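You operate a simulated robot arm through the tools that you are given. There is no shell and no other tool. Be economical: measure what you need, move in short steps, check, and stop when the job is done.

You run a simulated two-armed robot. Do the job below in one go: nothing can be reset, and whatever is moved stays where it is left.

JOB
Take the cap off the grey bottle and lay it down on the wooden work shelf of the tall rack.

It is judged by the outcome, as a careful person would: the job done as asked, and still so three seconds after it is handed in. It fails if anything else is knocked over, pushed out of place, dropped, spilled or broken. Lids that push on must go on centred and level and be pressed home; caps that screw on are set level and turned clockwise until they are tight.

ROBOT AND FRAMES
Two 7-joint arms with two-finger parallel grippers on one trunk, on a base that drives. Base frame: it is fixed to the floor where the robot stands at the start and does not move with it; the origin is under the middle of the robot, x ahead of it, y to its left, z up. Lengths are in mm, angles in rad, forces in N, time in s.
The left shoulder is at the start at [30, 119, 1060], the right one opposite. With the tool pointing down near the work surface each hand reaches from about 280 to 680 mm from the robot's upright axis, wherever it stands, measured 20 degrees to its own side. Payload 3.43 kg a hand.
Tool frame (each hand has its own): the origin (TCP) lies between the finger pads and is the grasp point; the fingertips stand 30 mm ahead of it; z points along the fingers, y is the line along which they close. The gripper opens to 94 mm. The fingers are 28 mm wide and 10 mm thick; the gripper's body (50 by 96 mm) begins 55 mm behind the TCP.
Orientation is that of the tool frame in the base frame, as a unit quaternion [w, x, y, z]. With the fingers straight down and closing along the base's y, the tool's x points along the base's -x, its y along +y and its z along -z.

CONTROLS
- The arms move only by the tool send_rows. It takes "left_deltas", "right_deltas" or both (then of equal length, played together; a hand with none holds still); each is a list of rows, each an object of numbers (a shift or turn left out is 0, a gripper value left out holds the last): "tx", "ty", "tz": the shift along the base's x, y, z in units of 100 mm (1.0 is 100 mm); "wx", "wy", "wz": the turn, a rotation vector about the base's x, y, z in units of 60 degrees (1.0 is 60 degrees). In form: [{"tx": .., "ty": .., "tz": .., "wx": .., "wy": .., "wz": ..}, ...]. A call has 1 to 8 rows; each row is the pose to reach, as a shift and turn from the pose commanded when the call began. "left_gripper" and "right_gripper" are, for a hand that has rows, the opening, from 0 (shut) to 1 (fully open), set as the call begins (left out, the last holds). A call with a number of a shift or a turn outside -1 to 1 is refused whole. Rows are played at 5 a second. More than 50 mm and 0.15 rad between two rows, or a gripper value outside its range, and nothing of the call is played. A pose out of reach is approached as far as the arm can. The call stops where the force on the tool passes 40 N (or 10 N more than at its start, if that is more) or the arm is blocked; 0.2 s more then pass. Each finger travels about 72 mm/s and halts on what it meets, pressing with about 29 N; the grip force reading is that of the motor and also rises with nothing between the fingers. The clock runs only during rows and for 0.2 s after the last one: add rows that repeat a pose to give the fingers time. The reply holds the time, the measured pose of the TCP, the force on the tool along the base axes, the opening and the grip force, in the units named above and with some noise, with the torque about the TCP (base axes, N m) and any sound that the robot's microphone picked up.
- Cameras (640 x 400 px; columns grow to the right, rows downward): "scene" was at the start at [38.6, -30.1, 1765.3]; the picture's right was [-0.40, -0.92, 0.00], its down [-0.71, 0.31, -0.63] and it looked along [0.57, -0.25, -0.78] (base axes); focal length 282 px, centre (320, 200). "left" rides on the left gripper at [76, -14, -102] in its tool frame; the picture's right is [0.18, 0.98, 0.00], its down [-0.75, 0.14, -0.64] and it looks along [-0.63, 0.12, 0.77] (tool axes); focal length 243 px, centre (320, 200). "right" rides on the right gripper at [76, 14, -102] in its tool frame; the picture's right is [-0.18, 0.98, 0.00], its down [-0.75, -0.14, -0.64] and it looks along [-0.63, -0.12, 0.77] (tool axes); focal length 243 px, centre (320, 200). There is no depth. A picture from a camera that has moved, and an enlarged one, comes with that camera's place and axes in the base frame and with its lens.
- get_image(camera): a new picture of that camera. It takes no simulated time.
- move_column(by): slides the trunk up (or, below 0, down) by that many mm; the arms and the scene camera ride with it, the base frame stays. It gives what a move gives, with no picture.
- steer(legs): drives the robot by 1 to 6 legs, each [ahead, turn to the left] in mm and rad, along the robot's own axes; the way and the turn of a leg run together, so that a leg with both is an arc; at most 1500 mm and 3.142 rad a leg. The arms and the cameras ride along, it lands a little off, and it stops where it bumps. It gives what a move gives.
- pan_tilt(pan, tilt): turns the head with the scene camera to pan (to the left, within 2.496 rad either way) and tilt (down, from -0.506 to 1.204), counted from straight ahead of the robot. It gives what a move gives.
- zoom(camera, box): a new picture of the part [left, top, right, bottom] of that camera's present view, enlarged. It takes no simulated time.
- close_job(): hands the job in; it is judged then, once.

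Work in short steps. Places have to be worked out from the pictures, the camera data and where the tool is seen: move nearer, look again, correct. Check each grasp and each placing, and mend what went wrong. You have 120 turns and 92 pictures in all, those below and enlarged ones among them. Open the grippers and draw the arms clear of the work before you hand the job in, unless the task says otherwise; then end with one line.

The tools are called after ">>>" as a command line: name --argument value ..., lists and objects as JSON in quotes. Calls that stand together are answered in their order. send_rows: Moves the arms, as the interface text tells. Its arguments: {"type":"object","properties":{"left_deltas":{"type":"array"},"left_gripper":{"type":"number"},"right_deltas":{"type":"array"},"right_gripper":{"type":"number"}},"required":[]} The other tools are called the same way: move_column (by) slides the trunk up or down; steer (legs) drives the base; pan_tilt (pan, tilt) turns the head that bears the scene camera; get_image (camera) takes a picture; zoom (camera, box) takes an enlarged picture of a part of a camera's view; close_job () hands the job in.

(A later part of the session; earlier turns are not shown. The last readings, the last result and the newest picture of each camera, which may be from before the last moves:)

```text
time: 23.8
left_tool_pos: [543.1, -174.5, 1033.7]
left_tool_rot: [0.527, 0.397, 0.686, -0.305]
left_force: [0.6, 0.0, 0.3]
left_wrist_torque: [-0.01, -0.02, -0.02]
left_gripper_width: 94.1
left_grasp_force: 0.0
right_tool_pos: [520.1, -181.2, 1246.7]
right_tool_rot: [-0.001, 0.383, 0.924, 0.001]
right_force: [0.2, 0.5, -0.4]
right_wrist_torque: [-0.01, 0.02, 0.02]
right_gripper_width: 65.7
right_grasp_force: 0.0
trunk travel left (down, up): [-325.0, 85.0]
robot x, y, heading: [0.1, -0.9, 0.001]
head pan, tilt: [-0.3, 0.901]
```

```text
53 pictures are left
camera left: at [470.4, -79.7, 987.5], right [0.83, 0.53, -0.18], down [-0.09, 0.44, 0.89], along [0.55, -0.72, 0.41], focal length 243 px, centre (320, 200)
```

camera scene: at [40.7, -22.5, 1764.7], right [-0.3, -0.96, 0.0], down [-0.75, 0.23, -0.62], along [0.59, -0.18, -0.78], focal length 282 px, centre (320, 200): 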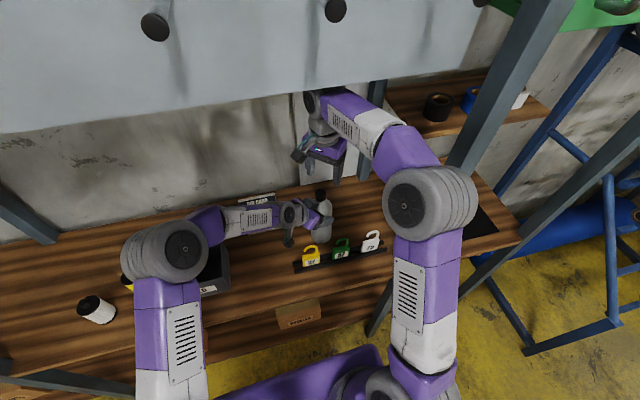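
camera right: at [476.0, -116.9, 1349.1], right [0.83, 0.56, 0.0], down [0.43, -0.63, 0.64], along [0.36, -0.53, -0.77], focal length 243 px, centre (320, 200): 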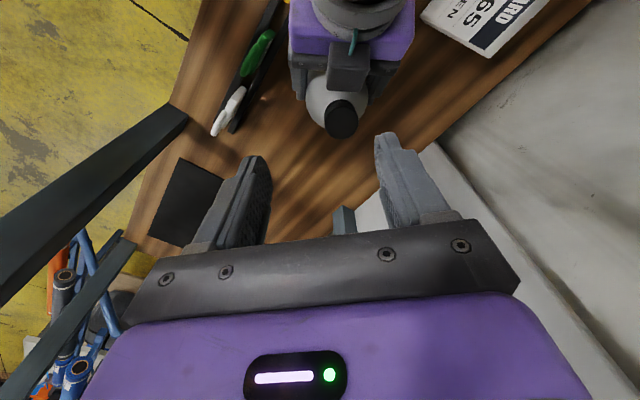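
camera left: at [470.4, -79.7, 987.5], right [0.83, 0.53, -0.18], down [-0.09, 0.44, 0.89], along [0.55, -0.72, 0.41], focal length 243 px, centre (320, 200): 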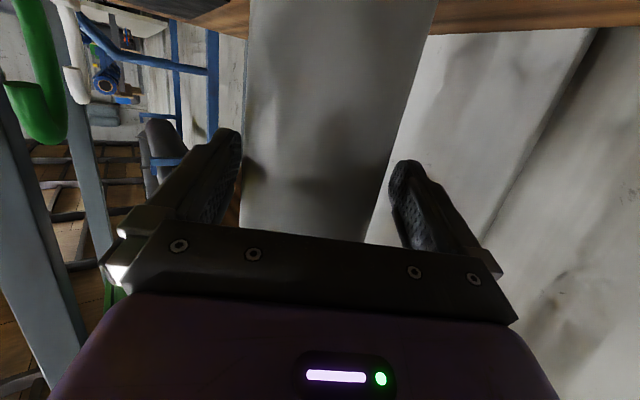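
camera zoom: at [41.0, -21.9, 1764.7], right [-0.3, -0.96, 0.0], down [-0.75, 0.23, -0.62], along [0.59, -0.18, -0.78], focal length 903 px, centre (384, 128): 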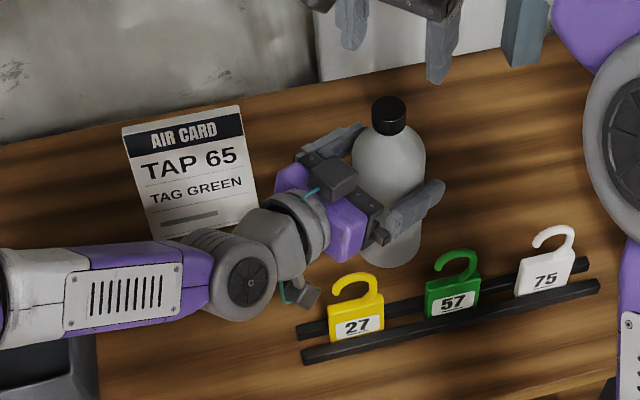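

Centred and untouched. Closing the left gripper now.

>>> send_rows --left_deltas '[{}, {}, {}, {}, {}]' --left_gripper 0

>>> zoom --camera "scene" --box '[240, 170, 400, 270]'

>>> zoom --camera "right" --box '[260, 60, 420, 160]'

```text
time: 25.0
left_tool_pos: [542.8, -174.9, 1034.8]
left_tool_rot: [0.527, 0.397, 0.687, -0.304]
left_force: [-1.1, -0.2, 0.5]
left_wrist_torque: [-0.05, 0.01, -0.01]
left_gripper_width: 75.1
left_grasp_force: 29.1
right_tool_pos: [519.8, -180.4, 1246.7]
right_tool_rot: [0.001, 0.383, 0.924, 0.0]
right_force: [0.1, -0.2, 0.7]
right_wrist_torque: [0.03, 0.01, 0.01]
right_gripper_width: 65.6
right_grasp_force: 0.1
trunk travel left (down, up): [-325.0, 85.0]
robot x, y, heading: [1.5, 5.5, -0.0]
head pan, tilt: [-0.3, 0.901]
```

```text
4.00 times, centred on (320, 220) of scene
camera zoom: at [41.0, -22.3, 1764.7], right [-0.3, -0.96, 0.0], down [-0.75, 0.23, -0.62], along [0.59, -0.18, -0.78], focal length 1129 px, centre (320, 120)
```

zoom: 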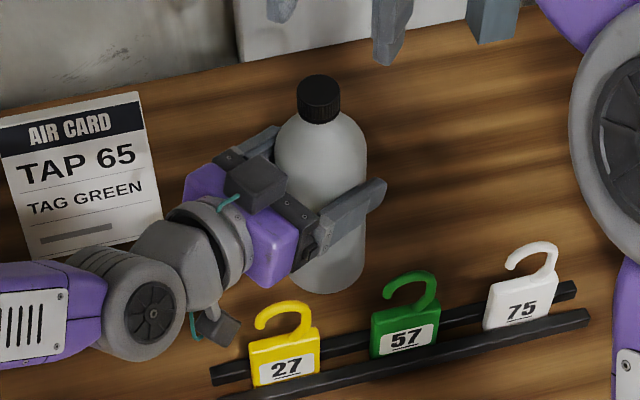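

```text
4.00 times, centred on (340, 110) of right
camera zoom: at [475.9, -116.8, 1349.0], right [0.83, 0.56, 0.0], down [0.43, -0.63, 0.64], along [0.36, -0.53, -0.77], focal length 970 px, centre (240, 560)
```

zoom: 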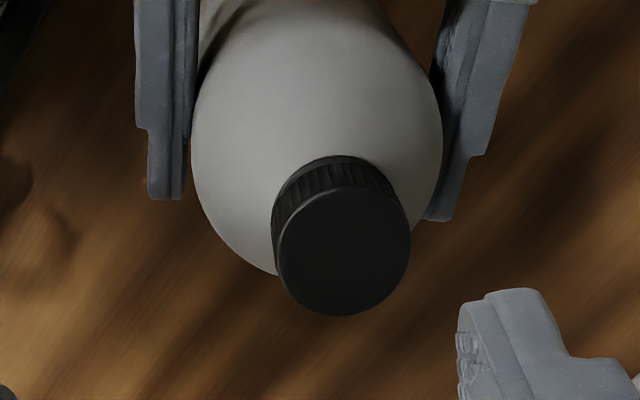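

The bottle is held firmly (75 mm); the cap is at about (549, -179, 1127 ±8). I move the right hand above it with fingertips just over the cap and check centring.

>>> send_rows --right_deltas '[{"tx": 0.1}, {"tx": 0.2, "ty": 0.01, "tz": -0.12}, {"tx": 0.29, "ty": 0.02, "tz": -0.3}, {"tx": 0.29, "ty": 0.02, "tz": -0.48}, {"tx": 0.29, "ty": 0.02, "tz": -0.64}, {"tx": 0.29, "ty": 0.02, "tz": -0.64}]'

>>> get_image --camera "right"

>>> zoom --camera "scene" --box '[260, 130, 420, 230]'

```text
time: 26.4
left_tool_pos: [542.4, -174.9, 1035.1]
left_tool_rot: [0.527, 0.397, 0.687, -0.304]
left_force: [0.0, 0.1, 1.0]
left_wrist_torque: [-0.01, -0.09, 0.01]
left_gripper_width: 74.9
left_grasp_force: 29.2
right_tool_pos: [548.8, -177.8, 1181.8]
right_tool_rot: [0.0, 0.383, 0.924, 0.0]
right_force: [-0.4, -0.1, -0.4]
right_wrist_torque: [-0.01, 0.0, 0.0]
right_gripper_width: 66.1
right_grasp_force: 0.0
trunk travel left (down, up): [-325.0, 85.0]
robot x, y, heading: [2.4, 1.8, 0.003]
head pan, tilt: [-0.3, 0.901]
```

```text
50 pictures are left
camera right: at [504.1, -114.7, 1283.6], right [0.83, 0.56, 0.0], down [0.43, -0.63, 0.64], along [0.36, -0.53, -0.77], focal length 243 px, centre (320, 200)
```

right: 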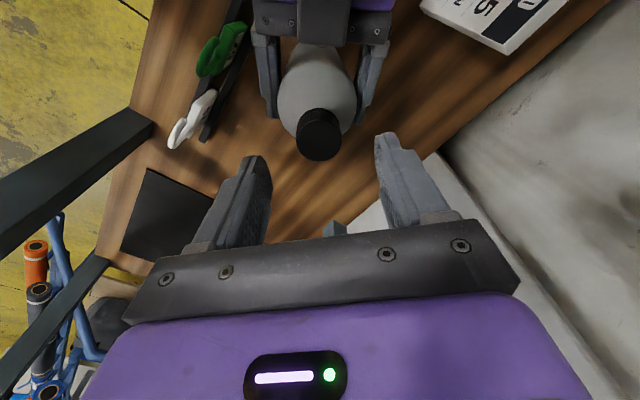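

```text
4.00 times, centred on (340, 180) of scene
camera zoom: at [41.0, -22.3, 1764.7], right [-0.3, -0.96, 0.0], down [-0.75, 0.23, -0.62], along [0.59, -0.18, -0.78], focal length 1129 px, centre (240, 280)
```

zoom: 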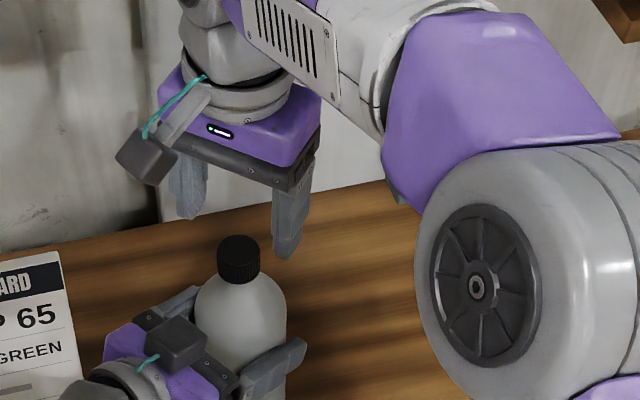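

The cap is centred between the right fingers. I descend so that the fingertips stand just above the cap's lower rim.

>>> send_rows --right_deltas '[{"tx": -0.01, "tz": -0.12}, {"tx": -0.015, "tz": -0.24}, {"tx": -0.015, "tz": -0.33}, {"tx": -0.015, "tz": -0.4}, {"tx": -0.015, "tz": -0.4}]'

>>> zoom --camera "right" --box '[200, 90, 440, 240]'

>>> zoom --camera "scene" --box '[270, 160, 370, 222]'

```text
time: 27.6
left_tool_pos: [543.9, -175.6, 1034.9]
left_tool_rot: [0.527, 0.397, 0.687, -0.305]
left_force: [-0.7, 0.7, 1.0]
left_wrist_torque: [0.02, -0.02, 0.01]
left_gripper_width: 74.8
left_grasp_force: 29.4
right_tool_pos: [545.5, -179.6, 1142.7]
right_tool_rot: [0.001, 0.383, 0.924, -0.001]
right_force: [0.5, -0.7, 0.0]
right_wrist_torque: [0.0, -0.02, -0.03]
right_gripper_width: 65.6
right_grasp_force: 0.1
trunk travel left (down, up): [-325.0, 85.0]
robot x, y, heading: [-3.7, 1.3, 0.001]
head pan, tilt: [-0.3, 0.901]
```

```text
2.67 times, centred on (320, 165) of right
camera zoom: at [501.5, -115.1, 1243.7], right [0.83, 0.56, 0.0], down [0.43, -0.63, 0.64], along [0.36, -0.53, -0.77], focal length 647 px, centre (320, 293)
```

zoom: 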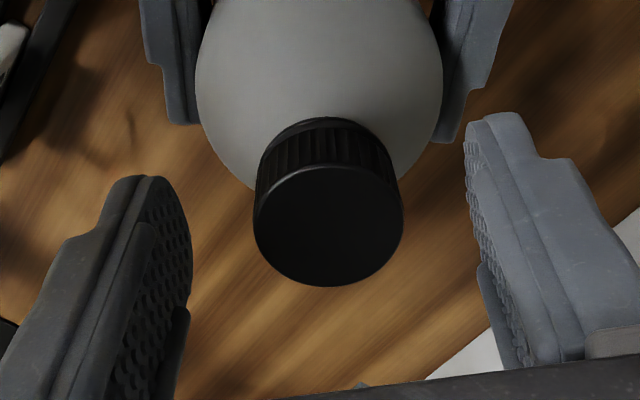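

```text
6.40 times, centred on (320, 191) of scene
camera zoom: at [40.9, -22.2, 1764.7], right [-0.3, -0.96, 0.0], down [-0.75, 0.23, -0.62], along [0.59, -0.18, -0.78], focal length 1806 px, centre (320, 258)
```

zoom: 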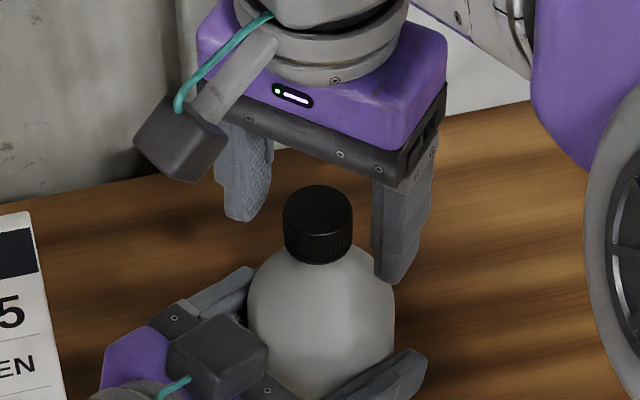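

Centred, with the pads overlapping about 14 mm of the cap's height. I close the right gripper on it.

>>> send_rows --right_deltas '[{}, {}, {}, {}, {}]' --right_gripper 0

>>> zoom --camera "scene" --box '[270, 160, 370, 222]'

```text
time: 28.8
left_tool_pos: [541.5, -175.7, 1034.5]
left_tool_rot: [0.526, 0.398, 0.687, -0.305]
left_force: [-5.7, -4.2, 2.1]
left_wrist_torque: [0.39, -0.49, -0.08]
left_gripper_width: 75.0
left_grasp_force: 29.3
right_tool_pos: [546.0, -177.7, 1142.8]
right_tool_rot: [0.001, 0.383, 0.924, 0.001]
right_force: [6.7, 3.5, 0.1]
right_wrist_torque: [0.05, -0.1, 0.04]
right_gripper_width: 29.6
right_grasp_force: 29.4
trunk travel left (down, up): [-325.0, 85.0]
robot x, y, heading: [-1.4, 1.5, 0.004]
head pan, tilt: [-0.3, 0.901]
```

```text
6.40 times, centred on (320, 191) of scene
camera zoom: at [40.9, -22.3, 1764.7], right [-0.3, -0.96, 0.0], down [-0.75, 0.23, -0.62], along [0.59, -0.18, -0.78], focal length 1806 px, centre (320, 258)
```

zoom: 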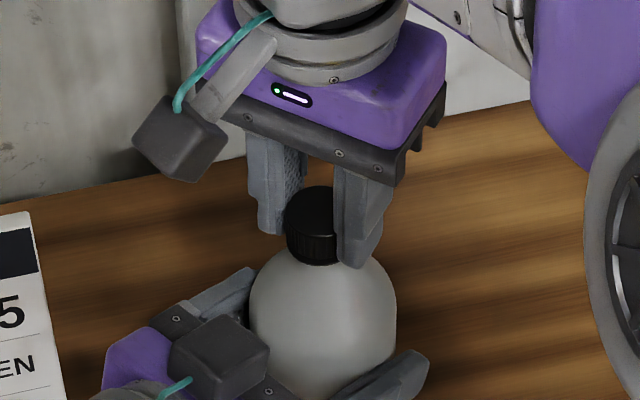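

Gripped (30 mm wide, 29 N), slightly off centre. I shift 1.5 mm to ease that and turn counter-clockwise 60°.

>>> send_rows --right_deltas '[{"tx": 0.012, "ty": 0.007, "wz": 0.125}, {"tx": 0.012, "ty": 0.007, "wz": 0.25}, {"tx": 0.012, "ty": 0.007, "wz": 0.375}, {"tx": 0.012, "ty": 0.007, "wz": 0.5}, {"tx": 0.012, "ty": 0.007, "wz": 0.625}, {"tx": 0.012, "ty": 0.007, "wz": 0.75}, {"tx": 0.012, "ty": 0.007, "wz": 0.875}, {"tx": 0.012, "ty": 0.007, "wz": 1.0}]'

>>> zoom --camera "scene" --box '[270, 160, 370, 222]'

```text
time: 30.6
left_tool_pos: [543.3, -175.1, 1033.8]
left_tool_rot: [0.527, 0.396, 0.688, -0.304]
left_force: [10.2, -9.8, -0.1]
left_wrist_torque: [0.64, 0.49, 0.02]
left_gripper_width: 74.9
left_grasp_force: 29.3
right_tool_pos: [547.7, -179.3, 1142.1]
right_tool_rot: [0.0, -0.132, 0.991, 0.0]
right_force: [-9.7, 9.9, 0.9]
right_wrist_torque: [0.36, 0.62, 0.02]
right_gripper_width: 29.7
right_grasp_force: 29.1
trunk travel left (down, up): [-325.0, 85.0]
robot x, y, heading: [3.0, 0.4, -0.004]
head pan, tilt: [-0.3, 0.901]
```

```text
6.40 times, centred on (320, 191) of scene
camera zoom: at [41.2, -22.3, 1764.7], right [-0.3, -0.96, 0.0], down [-0.75, 0.23, -0.62], along [0.59, -0.18, -0.78], focal length 1806 px, centre (320, 258)
```

zoom: 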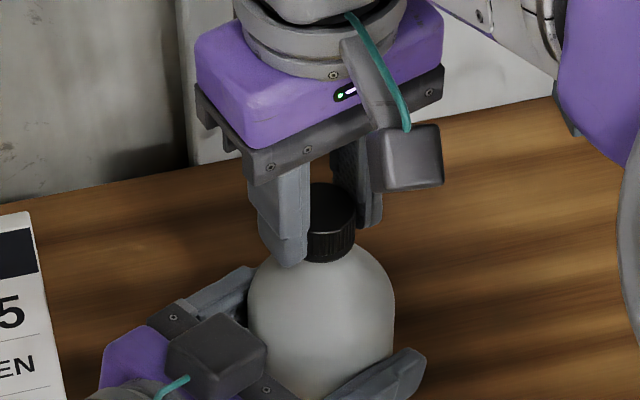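

The cap turned with no resisting torque left. I continue counter-clockwise another 60°, easing the side load a little.

>>> send_rows --right_deltas '[{"tx": -0.01, "ty": 0.01, "wz": 0.125}, {"tx": -0.012, "ty": 0.012, "wz": 0.25}, {"tx": -0.012, "ty": 0.012, "wz": 0.375}, {"tx": -0.012, "ty": 0.012, "wz": 0.5}, {"tx": -0.012, "ty": 0.012, "wz": 0.625}, {"tx": -0.012, "ty": 0.012, "wz": 0.75}, {"tx": -0.012, "ty": 0.012, "wz": 0.875}, {"tx": -0.012, "ty": 0.012, "wz": 1.0}]'

>>> zoom --camera "scene" --box '[270, 160, 370, 222]'

```text
time: 32.4
left_tool_pos: [543.2, -174.4, 1034.0]
left_tool_rot: [0.527, 0.397, 0.687, -0.304]
left_force: [0.5, 5.8, -0.4]
left_wrist_torque: [-0.81, -0.04, 0.03]
left_gripper_width: 75.2
left_grasp_force: 29.0
right_tool_pos: [548.2, -178.7, 1142.4]
right_tool_rot: [0.0, -0.609, 0.793, 0.0]
right_force: [-1.2, -4.7, 2.0]
right_wrist_torque: [0.46, -0.01, 0.0]
right_gripper_width: 29.4
right_grasp_force: 29.2
trunk travel left (down, up): [-325.0, 85.0]
robot x, y, heading: [0.7, 1.3, -0.0]
head pan, tilt: [-0.3, 0.901]
```

```text
6.40 times, centred on (320, 191) of scene
camera zoom: at [41.0, -22.0, 1764.7], right [-0.3, -0.96, 0.0], down [-0.75, 0.23, -0.62], along [0.59, -0.18, -0.78], focal length 1806 px, centre (320, 258)
```

zoom: 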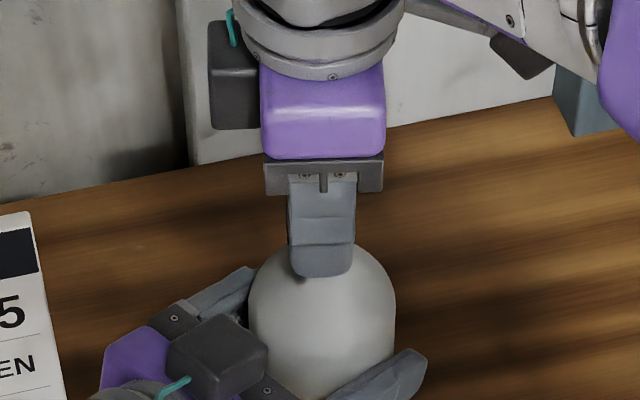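

Good: 120° turned, little force. Another 60°.

>>> send_rows --right_deltas '[{"ty": -0.006, "wz": 0.125}, {"ty": -0.006, "wz": 0.25}, {"ty": -0.006, "wz": 0.375}, {"ty": -0.006, "wz": 0.5}, {"ty": -0.006, "wz": 0.625}, {"ty": -0.006, "wz": 0.75}, {"ty": -0.006, "wz": 0.875}, {"ty": -0.006, "wz": 1.0}]'

>>> zoom --camera "scene" --box '[250, 130, 410, 230]'

```text
time: 34.2
left_tool_pos: [542.8, -175.5, 1033.4]
left_tool_rot: [0.527, 0.396, 0.688, -0.304]
left_force: [7.4, 3.8, -3.8]
left_wrist_torque: [-0.64, 0.3, 0.06]
left_gripper_width: 75.2
left_grasp_force: 29.2
right_tool_pos: [547.9, -177.3, 1141.9]
right_tool_rot: [0.0, 0.924, -0.382, 0.0]
right_force: [-8.7, -2.4, 11.4]
right_wrist_torque: [0.37, 0.68, 0.0]
right_gripper_width: 29.7
right_grasp_force: 28.8
trunk travel left (down, up): [-325.0, 85.0]
robot x, y, heading: [-0.2, 1.9, 0.001]
head pan, tilt: [-0.3, 0.901]
```

```text
4.00 times, centred on (330, 180) of scene
camera zoom: at [40.2, -22.0, 1764.8], right [-0.3, -0.96, 0.0], down [-0.75, 0.23, -0.62], along [0.59, -0.18, -0.78], focal length 1129 px, centre (280, 280)
```

zoom: 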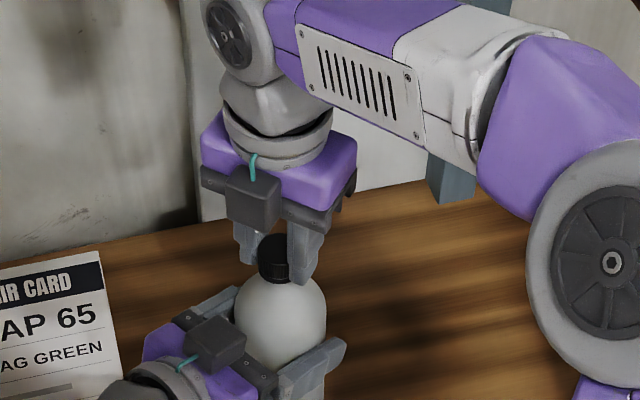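

The cap is rising on its thread (11 N upward). I follow it up 2 mm and turn another 60° if the wrist allows.

>>> send_rows --right_deltas '[{"tx": -0.006, "tz": 0.012, "wz": 0.125}, {"tx": -0.01, "tz": 0.014, "wz": 0.25}, {"tx": -0.01, "tz": 0.016, "wz": 0.375}, {"tx": -0.01, "tz": 0.018, "wz": 0.5}, {"tx": -0.01, "tz": 0.02, "wz": 0.625}, {"tx": -0.01, "tz": 0.022, "wz": 0.75}, {"tx": -0.01, "tz": 0.024, "wz": 0.875}, {"tx": -0.01, "tz": 0.026, "wz": 1.0}]'

>>> zoom --camera "scene" --box '[250, 130, 410, 230]'

```text
time: 36.0
left_tool_pos: [543.2, -175.8, 1034.0]
left_tool_rot: [0.527, 0.397, 0.687, -0.304]
left_force: [2.2, 6.9, 0.1]
left_wrist_torque: [-0.57, -0.29, 0.02]
left_gripper_width: 75.2
left_grasp_force: 28.8
right_tool_pos: [546.5, -179.3, 1144.0]
right_tool_rot: [0.001, 0.991, 0.132, 0.0]
right_force: [-3.4, -7.0, -1.0]
right_wrist_torque: [-0.1, 0.52, -0.03]
right_gripper_width: 29.7
right_grasp_force: 29.5
trunk travel left (down, up): [-325.0, 85.0]
robot x, y, heading: [0.9, -0.3, 0.001]
head pan, tilt: [-0.3, 0.901]
```

```text
4.00 times, centred on (330, 180) of scene
camera zoom: at [41.2, -22.3, 1764.7], right [-0.3, -0.96, 0.0], down [-0.75, 0.23, -0.62], along [0.59, -0.18, -0.78], focal length 1129 px, centre (280, 280)
```

zoom: 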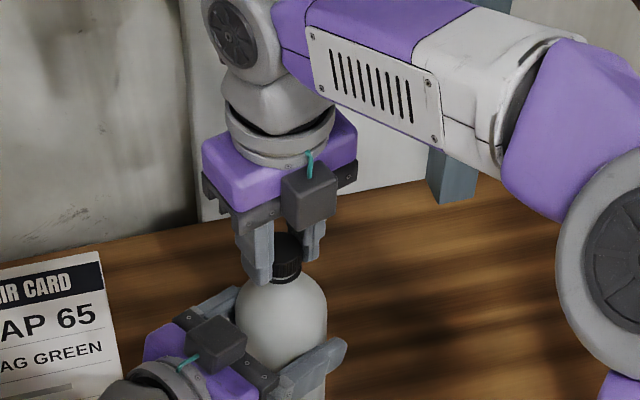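

Free so far (240° turned). Another 60°, following upward 1 mm.

>>> send_rows --right_deltas '[{"ty": -0.006, "tz": 0.001, "wz": 0.125}, {"ty": -0.006, "tz": 0.002, "wz": 0.25}, {"ty": -0.006, "tz": 0.004, "wz": 0.375}, {"ty": -0.006, "tz": 0.005, "wz": 0.5}, {"ty": -0.006, "tz": 0.006, "wz": 0.625}, {"ty": -0.006, "tz": 0.008, "wz": 0.75}, {"ty": -0.006, "tz": 0.009, "wz": 0.875}, {"ty": -0.006, "tz": 0.01, "wz": 1.0}]'

```text
time: 37.4
left_tool_pos: [533.9, -178.9, 1034.2]
left_tool_rot: [0.525, 0.404, 0.683, -0.308]
left_force: [0.7, -1.6, -0.5]
left_wrist_torque: [0.01, 0.01, 0.03]
left_gripper_width: 74.5
left_grasp_force: 29.3
right_tool_pos: [478.9, -164.2, 1154.1]
right_tool_rot: [-0.041, 0.922, 0.383, 0.025]
right_force: [0.7, -0.5, 0.9]
right_wrist_torque: [0.07, 0.07, 0.01]
right_gripper_width: 0.0
right_grasp_force: 28.9
right hand out of reach, approached as far as the arm can: row 3, 4, 5, 6, 7
trunk travel left (down, up): [-325.0, 85.0]
robot x, y, heading: [1.8, -3.1, 0.0]
head pan, tilt: [-0.3, 0.901]
stopped in row 7 (left hand): the force on the tool passed its limit at 50 N (the readings are from after the stop); the commanded pose is now the measured one
```

The wrist hit its limit and the hand went astray, losing the cap. I look at what happened.

>>> get_image --camera "scene"

>>> zoom --camera "scene" --box '[250, 130, 410, 230]'

>>> get_image --camera "left"

```text
41 pictures are left
camera scene: at [38.9, -20.4, 1764.8], right [-0.29, -0.96, 0.0], down [-0.75, 0.23, -0.62], along [0.59, -0.18, -0.78], focal length 282 px, centre (320, 200)
```

scene: 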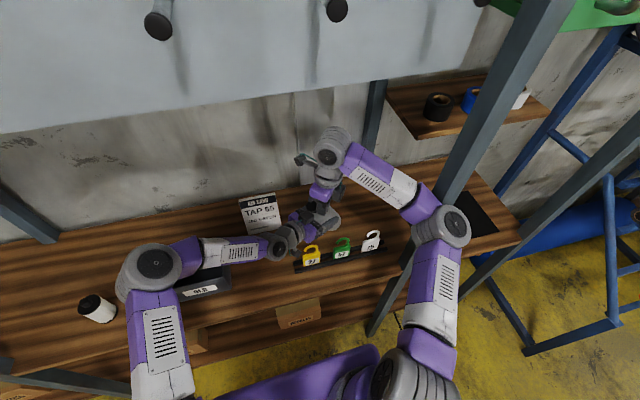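

```text
4.00 times, centred on (330, 180) of scene
camera zoom: at [38.9, -20.4, 1764.8], right [-0.29, -0.96, 0.0], down [-0.75, 0.23, -0.62], along [0.59, -0.18, -0.78], focal length 1129 px, centre (280, 280)
```

zoom: 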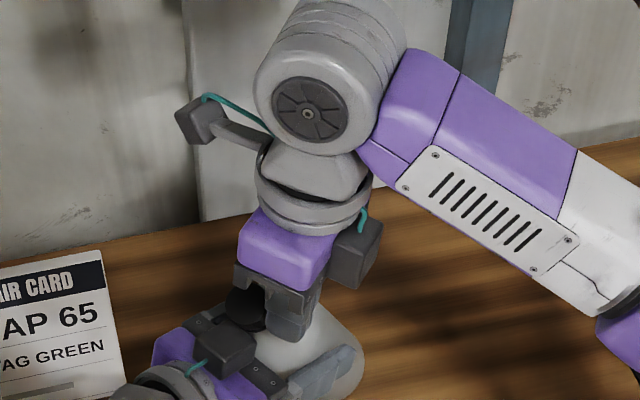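

```text
39 pictures are left
camera left: at [463.9, -82.1, 987.6], right [0.84, 0.52, -0.18], down [-0.08, 0.44, 0.9], along [0.54, -0.74, 0.41], focal length 243 px, centre (320, 200)
```

left: 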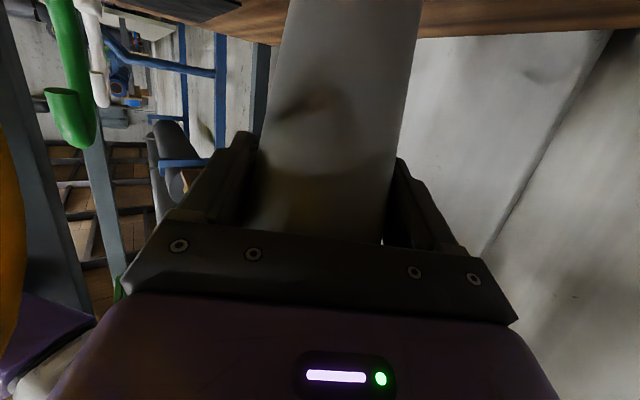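

The left hand still holds the bottle, which has leaned toward it with the cap still on. I lift the closed right hand straight up, unwinding the wrist a bit.

>>> send_rows --right_deltas '[{"tz": 0.1}, {"tz": 0.25, "wz": -0.03}, {"tz": 0.4, "wz": -0.1}, {"tz": 0.6, "wz": -0.2}, {"tz": 0.8, "wz": -0.32}, {"tz": 1.0, "wz": -0.44}, {"tz": 1.0, "wz": -0.44}]'

>>> zoom --camera "scene" --box '[240, 140, 400, 240]'

>>> get_image --camera "right"

```text
time: 39.0
left_tool_pos: [535.7, -179.8, 1032.9]
left_tool_rot: [0.524, 0.404, 0.684, -0.307]
left_force: [0.0, 0.2, -1.0]
left_wrist_torque: [0.02, 0.0, 0.0]
left_gripper_width: 74.1
left_grasp_force: 29.2
right_tool_pos: [480.9, -167.1, 1255.1]
right_tool_rot: [-0.035, 0.986, 0.162, 0.033]
right_force: [-0.3, -0.5, -0.7]
right_wrist_torque: [0.01, 0.0, -0.02]
right_gripper_width: 0.0
right_grasp_force: 28.8
trunk travel left (down, up): [-325.0, 85.0]
robot x, y, heading: [-0.5, -3.0, 0.006]
head pan, tilt: [-0.3, 0.901]
```

```text
4.00 times, centred on (320, 190) of scene
camera zoom: at [41.8, -22.7, 1764.7], right [-0.29, -0.96, 0.0], down [-0.75, 0.23, -0.62], along [0.59, -0.18, -0.78], focal length 1129 px, centre (320, 240)
```

zoom: 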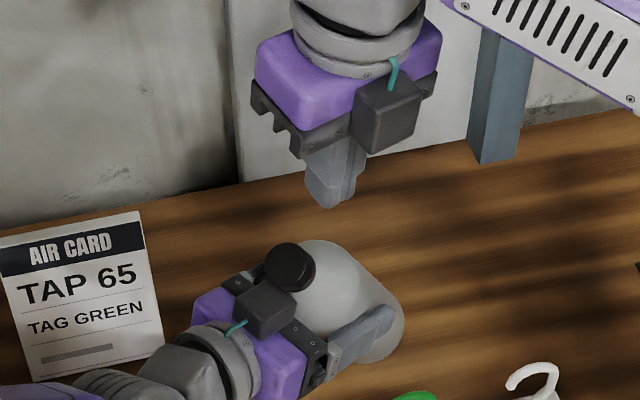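

```text
37 pictures are left
camera right: at [552.6, -163.7, 1360.6], right [0.14, -0.99, -0.07], down [-0.79, -0.16, 0.59], along [-0.59, -0.03, -0.81], focal length 243 px, centre (320, 200)
```

right: 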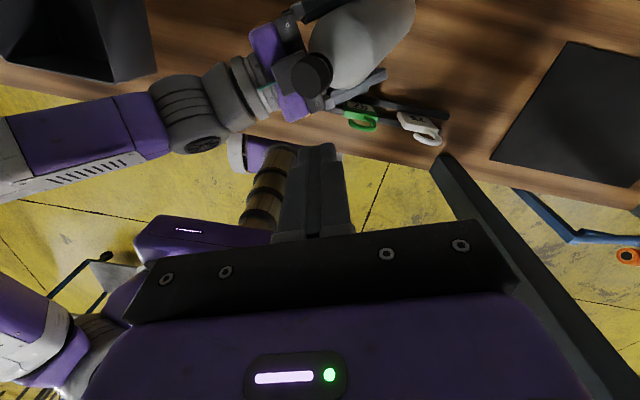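

The cap is still on; the bottle has pivoted about 27° in the left fingers toward the hand, cap at about (512, -148, 1120). I lift it slightly and tilt the left hand to bring the bottle upright over its old place.

>>> send_rows --left_deltas '[{"tz": 0.1}, {"tx": 0.02, "ty": 0.004, "tz": 0.12, "wx": 0.078, "wy": 0.045}, {"tx": 0.04, "ty": 0.008, "tz": 0.13, "wx": 0.156, "wy": 0.09}, {"tx": 0.055, "ty": 0.012, "tz": 0.13, "wx": 0.234, "wy": 0.135}, {"tx": 0.075, "ty": 0.015, "tz": 0.13, "wx": 0.312, "wy": 0.18}, {"tx": 0.093, "ty": 0.018, "tz": 0.13, "wx": 0.39, "wy": 0.225}, {"tx": 0.093, "ty": 0.018, "tz": 0.13, "wx": 0.39, "wy": 0.225}]'

>>> zoom --camera "scene" --box '[240, 160, 400, 260]'

>>> get_image --camera "left"

```text
time: 40.6
left_tool_pos: [544.9, -177.0, 1046.0]
left_tool_rot: [0.348, 0.463, 0.788, -0.208]
left_force: [-0.6, 0.3, -1.5]
left_wrist_torque: [0.02, -0.02, 0.0]
left_gripper_width: 74.4
left_grasp_force: 28.8
right_tool_pos: [481.4, -165.0, 1253.5]
right_tool_rot: [-0.034, 0.986, 0.162, 0.034]
right_force: [-0.2, -0.1, -0.4]
right_wrist_torque: [0.0, -0.01, 0.02]
right_gripper_width: 0.0
right_grasp_force: 28.7
trunk travel left (down, up): [-325.0, 85.0]
robot x, y, heading: [-5.0, -2.4, -0.001]
head pan, tilt: [-0.3, 0.901]
```

```text
4.00 times, centred on (320, 210) of scene
camera zoom: at [41.3, -21.8, 1764.7], right [-0.29, -0.96, 0.0], down [-0.75, 0.23, -0.62], along [0.59, -0.18, -0.78], focal length 1129 px, centre (320, 160)
```

zoom: 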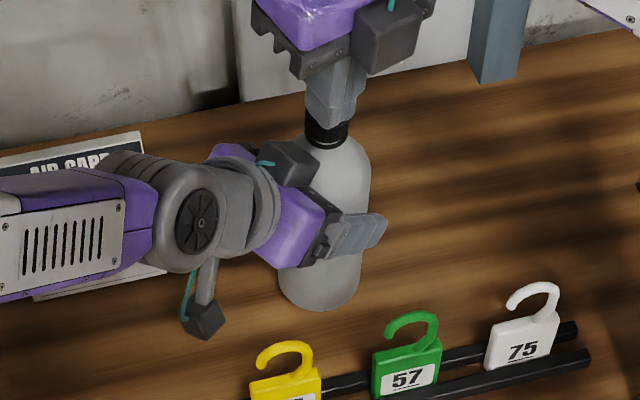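

```text
35 pictures are left
camera left: at [470.4, -73.5, 1059.8], right [0.8, 0.58, -0.14], down [0.14, 0.04, 0.99], along [0.58, -0.81, -0.05], focal length 243 px, centre (320, 200)
```

left: 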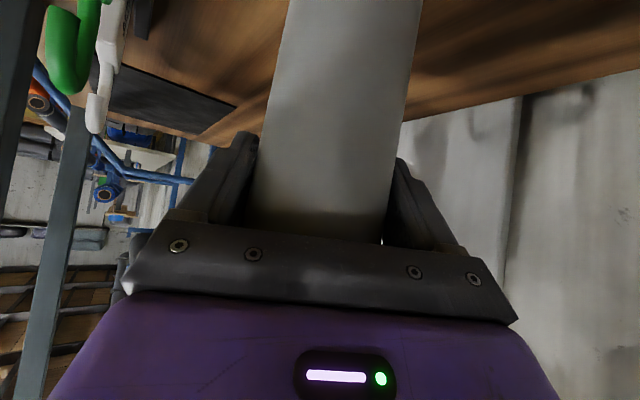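

The bottle is about upright again (within 2°) and some 10 mm above the shelf. I lower it gently until it touches.

>>> send_rows --left_deltas '[{"tz": -0.03}, {"tz": -0.06}, {"tz": -0.08}, {"tz": -0.09}, {"tz": -0.1}, {"tz": -0.1}]'

>>> zoom --camera "scene" --box '[240, 160, 400, 260]'

```text
time: 42.0
left_tool_pos: [546.9, -177.2, 1035.2]
left_tool_rot: [0.348, 0.463, 0.788, -0.208]
left_force: [0.4, -0.4, -1.6]
left_wrist_torque: [0.05, -0.02, -0.03]
left_gripper_width: 74.0
left_grasp_force: 28.6
right_tool_pos: [481.7, -164.9, 1253.7]
right_tool_rot: [-0.035, 0.986, 0.162, 0.034]
right_force: [-0.2, -0.6, 0.6]
right_wrist_torque: [-0.02, 0.0, -0.01]
right_gripper_width: 0.0
right_grasp_force: 29.5
trunk travel left (down, up): [-325.0, 85.0]
robot x, y, heading: [0.1, 1.3, 0.004]
head pan, tilt: [-0.3, 0.901]
```

```text
4.00 times, centred on (320, 210) of scene
camera zoom: at [41.2, -22.1, 1764.7], right [-0.29, -0.96, 0.0], down [-0.75, 0.23, -0.62], along [0.59, -0.18, -0.78], focal length 1129 px, centre (320, 160)
```

zoom: 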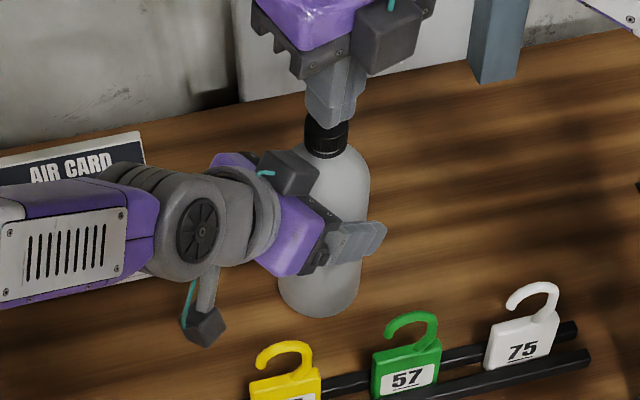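

No contact force yet; I continue lowering in small steps.

>>> send_rows --left_deltas '[{"tz": -0.02}, {"tz": -0.04}, {"tz": -0.06}, {"tz": -0.06}]'

```text
time: 43.0
left_tool_pos: [545.7, -178.3, 1029.2]
left_tool_rot: [0.347, 0.463, 0.789, -0.207]
left_force: [0.0, 0.8, -1.2]
left_wrist_torque: [0.01, 0.0, -0.01]
left_gripper_width: 74.0
left_grasp_force: 28.6
right_tool_pos: [481.8, -165.1, 1252.7]
right_tool_rot: [-0.035, 0.986, 0.162, 0.034]
right_force: [-1.0, 0.1, 0.2]
right_wrist_torque: [0.01, -0.02, 0.0]
right_gripper_width: 0.2
right_grasp_force: 28.8
trunk travel left (down, up): [-325.0, 85.0]
robot x, y, heading: [0.5, -2.0, -0.001]
head pan, tilt: [-0.3, 0.901]
```

Still free. Another 5 mm.

>>> send_rows --left_deltas '[{"tz": -0.02}, {"tz": -0.035}, {"tz": -0.05}, {"tz": -0.05}]'

>>> zoom --camera "scene" --box '[240, 160, 400, 260]'

```text
time: 44.0
left_tool_pos: [545.1, -177.2, 1026.1]
left_tool_rot: [0.348, 0.462, 0.789, -0.207]
left_force: [-1.1, 1.3, 0.5]
left_wrist_torque: [0.07, 0.09, -0.03]
left_gripper_width: 73.9
left_grasp_force: 28.1
right_tool_pos: [480.8, -165.8, 1253.2]
right_tool_rot: [-0.035, 0.986, 0.162, 0.034]
right_force: [0.1, -0.3, 0.3]
right_wrist_torque: [0.01, -0.01, -0.03]
right_gripper_width: 0.0
right_grasp_force: 28.8
trunk travel left (down, up): [-325.0, 85.0]
robot x, y, heading: [0.2, -0.1, 0.0]
head pan, tilt: [-0.3, 0.901]
```

```text
4.00 times, centred on (320, 210) of scene
camera zoom: at [40.9, -22.0, 1764.7], right [-0.29, -0.96, 0.0], down [-0.75, 0.23, -0.62], along [0.59, -0.18, -0.78], focal length 1129 px, centre (320, 160)
```

zoom: 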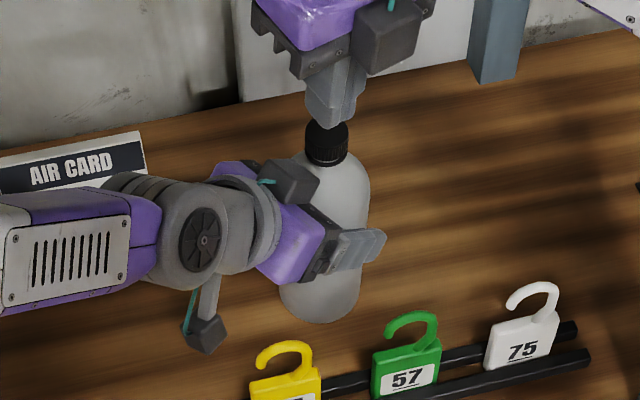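

First light contact. The bottle leans about 3° toward the robot, so I lift 3 mm, level it, and set it down again.

>>> send_rows --left_deltas '[{"tz": 0.04}, {"tz": 0.04, "tx": -0.03, "wy": 0.055}, {"tz": 0.04, "tx": -0.03, "wy": 0.055}, {"tz": 0.02, "tx": -0.03, "wy": 0.055}, {"tz": 0.0, "tx": -0.03, "wy": 0.055}, {"tz": -0.01, "tx": -0.03, "wy": 0.055}, {"tz": -0.01, "tx": -0.03, "wy": 0.055}]'

>>> zoom --camera "scene" --box '[240, 160, 400, 260]'

```text
time: 45.6
left_tool_pos: [542.9, -177.6, 1024.3]
left_tool_rot: [0.326, 0.457, 0.798, -0.221]
left_force: [-0.9, 0.3, 4.3]
left_wrist_torque: [-0.11, 0.04, -0.05]
left_gripper_width: 73.8
left_grasp_force: 28.6
right_tool_pos: [479.9, -165.6, 1254.2]
right_tool_rot: [-0.034, 0.986, 0.162, 0.034]
right_force: [0.0, 0.1, -0.4]
right_wrist_torque: [-0.01, 0.01, -0.02]
right_gripper_width: 0.0
right_grasp_force: 28.4
trunk travel left (down, up): [-325.0, 85.0]
robot x, y, heading: [2.2, 1.2, 0.0]
head pan, tilt: [-0.3, 0.901]
```

```text
4.00 times, centred on (320, 210) of scene
camera zoom: at [40.4, -21.9, 1764.8], right [-0.29, -0.96, 0.0], down [-0.75, 0.23, -0.62], along [0.59, -0.18, -0.78], focal length 1129 px, centre (320, 160)
```

zoom: 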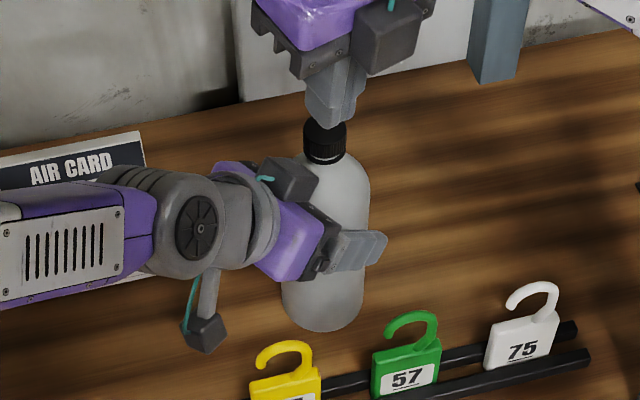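

The bottle is upright on the shelf at its old place. I open the left gripper and back out along its axis.

>>> send_rows --left_deltas '[{}, {}, {"tx": -0.04, "ty": 0.06, "tz": 0.07}, {"tx": -0.1, "ty": 0.17, "tz": 0.19}, {"tx": -0.17, "ty": 0.3, "tz": 0.33}, {"tx": -0.25, "ty": 0.43, "tz": 0.47}, {"tx": -0.34, "ty": 0.57, "tz": 0.62}, {"tx": -0.34, "ty": 0.57, "tz": 0.62}]' --left_gripper 1

>>> zoom --camera "scene" --box '[240, 160, 400, 260]'

```text
time: 47.4
left_tool_pos: [508.3, -123.2, 1087.1]
left_tool_rot: [0.325, 0.457, 0.798, -0.221]
left_force: [-0.6, 0.3, -0.6]
left_wrist_torque: [-0.01, -0.01, -0.01]
left_gripper_width: 94.1
left_grasp_force: 0.0
right_tool_pos: [482.0, -166.0, 1254.3]
right_tool_rot: [-0.035, 0.986, 0.162, 0.033]
right_force: [0.2, -0.7, 0.3]
right_wrist_torque: [0.03, -0.01, -0.03]
right_gripper_width: 0.0
right_grasp_force: 29.6
trunk travel left (down, up): [-325.0, 85.0]
robot x, y, heading: [-0.7, -2.3, -0.003]
head pan, tilt: [-0.3, 0.901]
```

```text
4.00 times, centred on (320, 210) of scene
camera zoom: at [41.6, -22.6, 1764.7], right [-0.29, -0.96, 0.0], down [-0.75, 0.23, -0.62], along [0.59, -0.18, -0.78], focal length 1129 px, centre (320, 160)
```

zoom: 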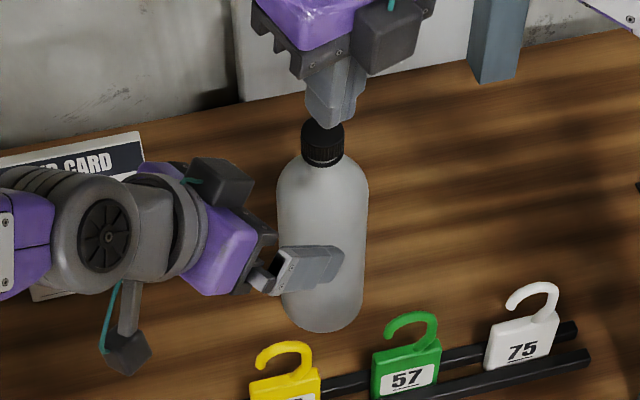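

The bottle stands upright again at about (548, -178). Now the left hand goes back to its level (15°) pre-grasp pose while the right hand levels and starts unwinding its wrist.

>>> send_rows --left_deltas '[{"tx": -0.02, "ty": 0.1}, {"tx": -0.04, "ty": 0.207, "wx": -0.065, "wy": -0.047, "wz": 0.005}, {"tx": -0.04, "ty": 0.207, "tz": -0.06, "wx": -0.13, "wy": -0.094, "wz": 0.01}, {"tx": -0.04, "ty": 0.207, "tz": -0.12, "wx": -0.195, "wy": -0.141, "wz": 0.015}, {"tx": -0.04, "ty": 0.207, "tz": -0.18, "wx": -0.26, "wy": -0.188, "wz": 0.02}, {"tx": -0.04, "ty": 0.207, "tz": -0.24, "wx": -0.325, "wy": -0.235, "wz": 0.024}, {"tx": -0.04, "ty": 0.207, "tz": -0.33, "wx": -0.391, "wy": -0.282, "wz": 0.029}, {"tx": -0.04, "ty": 0.207, "tz": -0.33, "wx": -0.391, "wy": -0.282, "wz": 0.029}]' --right_deltas '[{"tz": 0.0}, {"wx": -0.02, "wy": 0.02, "wz": -0.1}, {"wx": -0.045, "wy": 0.043, "wz": -0.2}, {"wx": -0.067, "wy": 0.065, "wz": -0.311}, {"wx": -0.067, "wy": 0.065, "wz": -0.311}, {"wx": -0.067, "wy": 0.065, "wz": -0.311}, {"wx": -0.067, "wy": 0.065, "wz": -0.311}, {"wx": -0.067, "wy": 0.065, "wz": -0.311}]' --right_gripper 0.7

>>> get_image --camera "left"

>>> zoom --camera "scene" --box '[200, 160, 400, 285]'

```text
time: 49.2
left_tool_pos: [503.8, -100.3, 1052.3]
left_tool_rot: [0.528, 0.396, 0.687, -0.304]
left_force: [0.3, -1.1, 0.4]
left_wrist_torque: [-0.02, 0.0, -0.02]
left_gripper_width: 94.2
left_grasp_force: 0.1
right_tool_pos: [483.1, -166.3, 1253.9]
right_tool_rot: [0.0, 1.0, 0.0, -0.001]
right_force: [0.9, 0.0, 0.3]
right_wrist_torque: [0.0, -0.01, -0.02]
right_gripper_width: 65.7
right_grasp_force: 0.0
trunk travel left (down, up): [-325.0, 85.0]
robot x, y, heading: [-1.5, -2.9, 0.005]
head pan, tilt: [-0.3, 0.901]
```

```text
30 pictures are left
camera left: at [431.9, -5.3, 1006.4], right [0.83, 0.53, -0.18], down [-0.09, 0.44, 0.89], along [0.55, -0.72, 0.41], focal length 243 px, centre (320, 200)
```

left: 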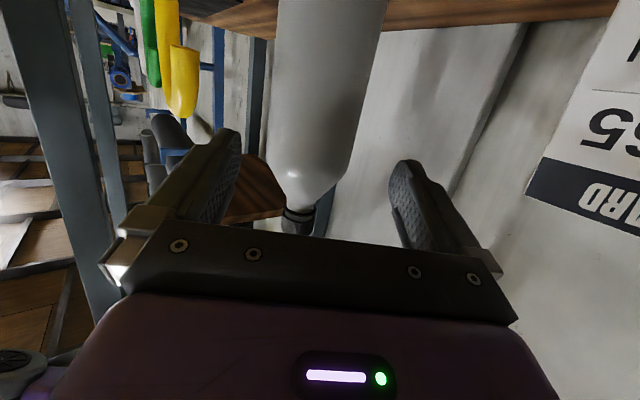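

```text
3.20 times, centred on (300, 222) of scene
camera zoom: at [40.8, -22.5, 1764.7], right [-0.29, -0.96, 0.0], down [-0.75, 0.23, -0.62], along [0.59, -0.18, -0.78], focal length 903 px, centre (384, 128)
```

zoom: 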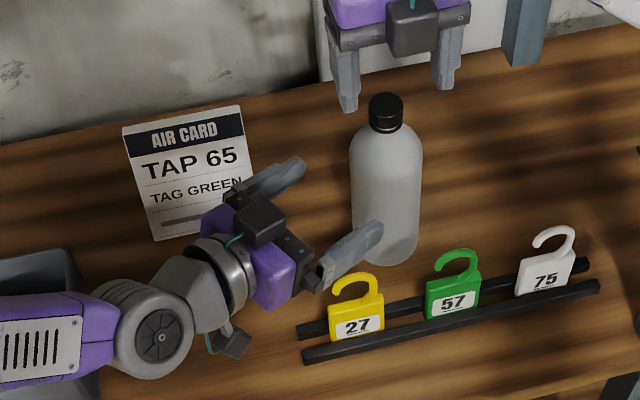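

All aligned as in the first successful approach. The left hand advances to the bottle while the right hand unwinds another 60° above.

>>> send_rows --left_deltas '[{"tx": 0.06, "ty": -0.105, "tz": -0.029}, {"tx": 0.12, "ty": -0.21, "tz": -0.058}, {"tx": 0.18, "ty": -0.315, "tz": -0.087}, {"tx": 0.24, "ty": -0.42, "tz": -0.116}, {"tx": 0.3, "ty": -0.525, "tz": -0.145}, {"tx": 0.36, "ty": -0.63, "tz": -0.174}, {"tx": 0.417, "ty": -0.734, "tz": -0.2}, {"tx": 0.417, "ty": -0.734, "tz": -0.2}]' --right_deltas '[{"wz": -0.125}, {"wz": -0.25}, {"wz": -0.375}, {"wz": -0.5}, {"wz": -0.625}, {"wz": -0.75}, {"wz": -0.875}, {"wz": -1.0}]'

>>> get_image --camera "left"

```text
time: 51.0
left_tool_pos: [545.8, -174.0, 1032.4]
left_tool_rot: [0.527, 0.397, 0.687, -0.305]
left_force: [-0.2, 0.3, 0.3]
left_wrist_torque: [-0.03, 0.0, 0.03]
left_gripper_width: 94.0
left_grasp_force: 0.0
right_tool_pos: [481.4, -165.6, 1252.8]
right_tool_rot: [0.0, 0.865, -0.501, 0.0]
right_force: [-0.1, -0.5, 0.5]
right_wrist_torque: [0.01, -0.02, -0.04]
right_gripper_width: 65.9
right_grasp_force: 0.1
trunk travel left (down, up): [-325.0, 85.0]
robot x, y, heading: [2.7, -0.5, 0.005]
head pan, tilt: [-0.3, 0.901]
```

```text
28 pictures are left
camera left: at [473.6, -78.7, 985.9], right [0.83, 0.53, -0.18], down [-0.09, 0.44, 0.89], along [0.55, -0.72, 0.41], focal length 243 px, centre (320, 200)
```

left: 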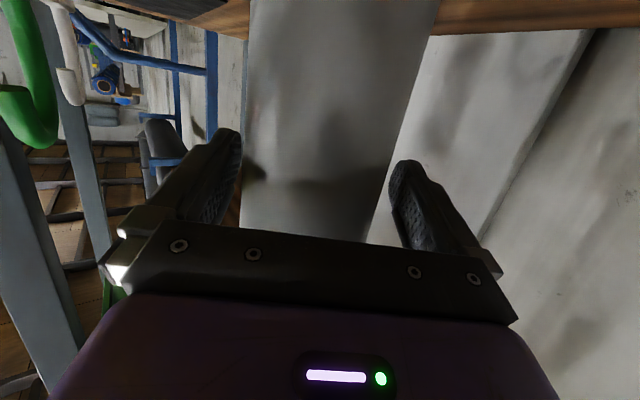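

Same centred view as before. I close the left gripper and unwind the right hand another 60°.

>>> send_rows --left_deltas '[{}, {}, {}, {}, {}, {}, {}, {}]' --right_deltas '[{"wz": -0.125}, {"wz": -0.25}, {"wz": -0.375}, {"wz": -0.5}, {"wz": -0.625}, {"wz": -0.75}, {"wz": -0.875}, {"wz": -1.0}]' --left_gripper 0

>>> send_rows --right_deltas '[{"wz": -0.125}, {"wz": -0.25}, {"wz": -0.375}, {"wz": -0.5}, {"wz": -0.625}, {"wz": -0.75}, {"wz": -0.875}, {"wz": -1.0}]'

>>> send_rows --right_deltas '[{"tx": 0.1, "ty": -0.02, "wz": -0.125}, {"tx": 0.2, "ty": -0.04, "wz": -0.25}, {"tx": 0.3, "ty": -0.06, "wz": -0.375}, {"tx": 0.38, "ty": -0.08, "wz": -0.5}, {"tx": 0.38, "ty": -0.1, "wz": -0.625}, {"tx": 0.38, "ty": -0.12, "wz": -0.75}, {"tx": 0.38, "ty": -0.12, "wz": -0.75}]'

>>> zoom --camera "right" --box '[240, 60, 400, 160]'

>>> zoom --camera "scene" --box '[240, 160, 400, 260]'

```text
time: 52.8
left_tool_pos: [545.8, -174.1, 1033.0]
left_tool_rot: [0.527, 0.397, 0.687, -0.304]
left_force: [0.9, -0.1, -0.6]
left_wrist_torque: [0.04, 0.03, 0.02]
left_gripper_width: 74.0
left_grasp_force: 29.1
right_tool_pos: [480.6, -166.7, 1254.1]
right_tool_rot: [0.001, -0.499, 0.866, 0.001]
right_force: [-0.2, -0.2, 0.8]
right_wrist_torque: [0.01, -0.04, 0.01]
right_gripper_width: 65.9
right_grasp_force: 0.1
trunk travel left (down, up): [-325.0, 85.0]
robot x, y, heading: [2.8, 1.1, 0.005]
head pan, tilt: [-0.3, 0.901]
```

```text
time: 54.6
left_tool_pos: [546.1, -174.4, 1033.8]
left_tool_rot: [0.527, 0.397, 0.687, -0.305]
left_force: [0.3, 0.1, -0.3]
left_wrist_torque: [0.02, 0.03, 0.0]
left_gripper_width: 74.2
left_grasp_force: 29.1
right_tool_pos: [481.7, -165.7, 1253.7]
right_tool_rot: [0.0, 0.001, 1.0, 0.0]
right_force: [0.0, -1.7, 0.3]
right_wrist_torque: [0.0, 0.01, 0.03]
right_gripper_width: 65.9
right_grasp_force: 0.1
trunk travel left (down, up): [-325.0, 85.0]
robot x, y, heading: [0.7, 2.0, 0.001]
head pan, tilt: [-0.3, 0.901]
```

```text
time: 56.2
left_tool_pos: [545.5, -173.9, 1032.3]
left_tool_rot: [0.527, 0.397, 0.687, -0.305]
left_force: [-0.1, -0.5, 0.7]
left_wrist_torque: [0.03, -0.02, 0.0]
left_gripper_width: 74.0
left_grasp_force: 28.9
right_tool_pos: [517.4, -178.3, 1253.5]
right_tool_rot: [0.001, 0.383, 0.924, 0.0]
right_force: [-0.2, -0.1, 0.5]
right_wrist_torque: [0.02, -0.03, 0.03]
right_gripper_width: 65.7
right_grasp_force: 0.1
trunk travel left (down, up): [-325.0, 85.0]
robot x, y, heading: [3.3, -3.7, 0.003]
head pan, tilt: [-0.3, 0.901]
```

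```text
4.00 times, centred on (320, 110) of right
camera zoom: at [474.1, -115.0, 1355.1], right [0.83, 0.56, 0.0], down [0.43, -0.63, 0.64], along [0.36, -0.53, -0.77], focal length 970 px, centre (320, 560)
```

zoom: 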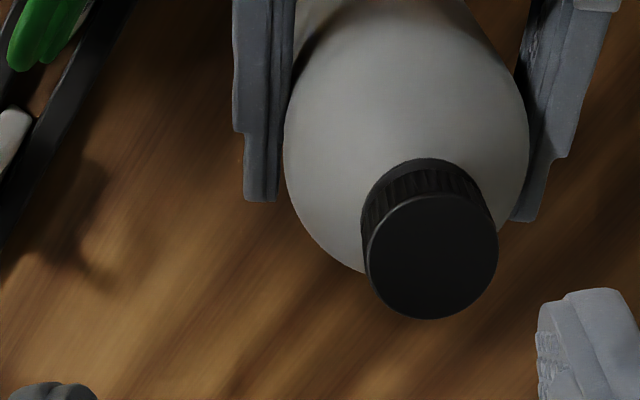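

```text
4.00 times, centred on (320, 210) of scene
camera zoom: at [41.2, -22.2, 1764.7], right [-0.29, -0.96, 0.0], down [-0.75, 0.23, -0.62], along [0.59, -0.18, -0.78], focal length 1129 px, centre (320, 160)
```

zoom: 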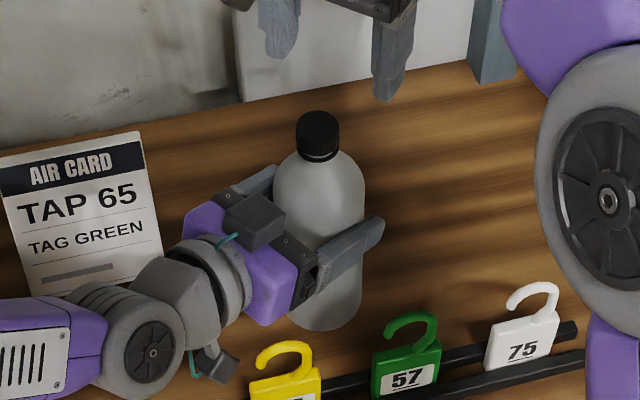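

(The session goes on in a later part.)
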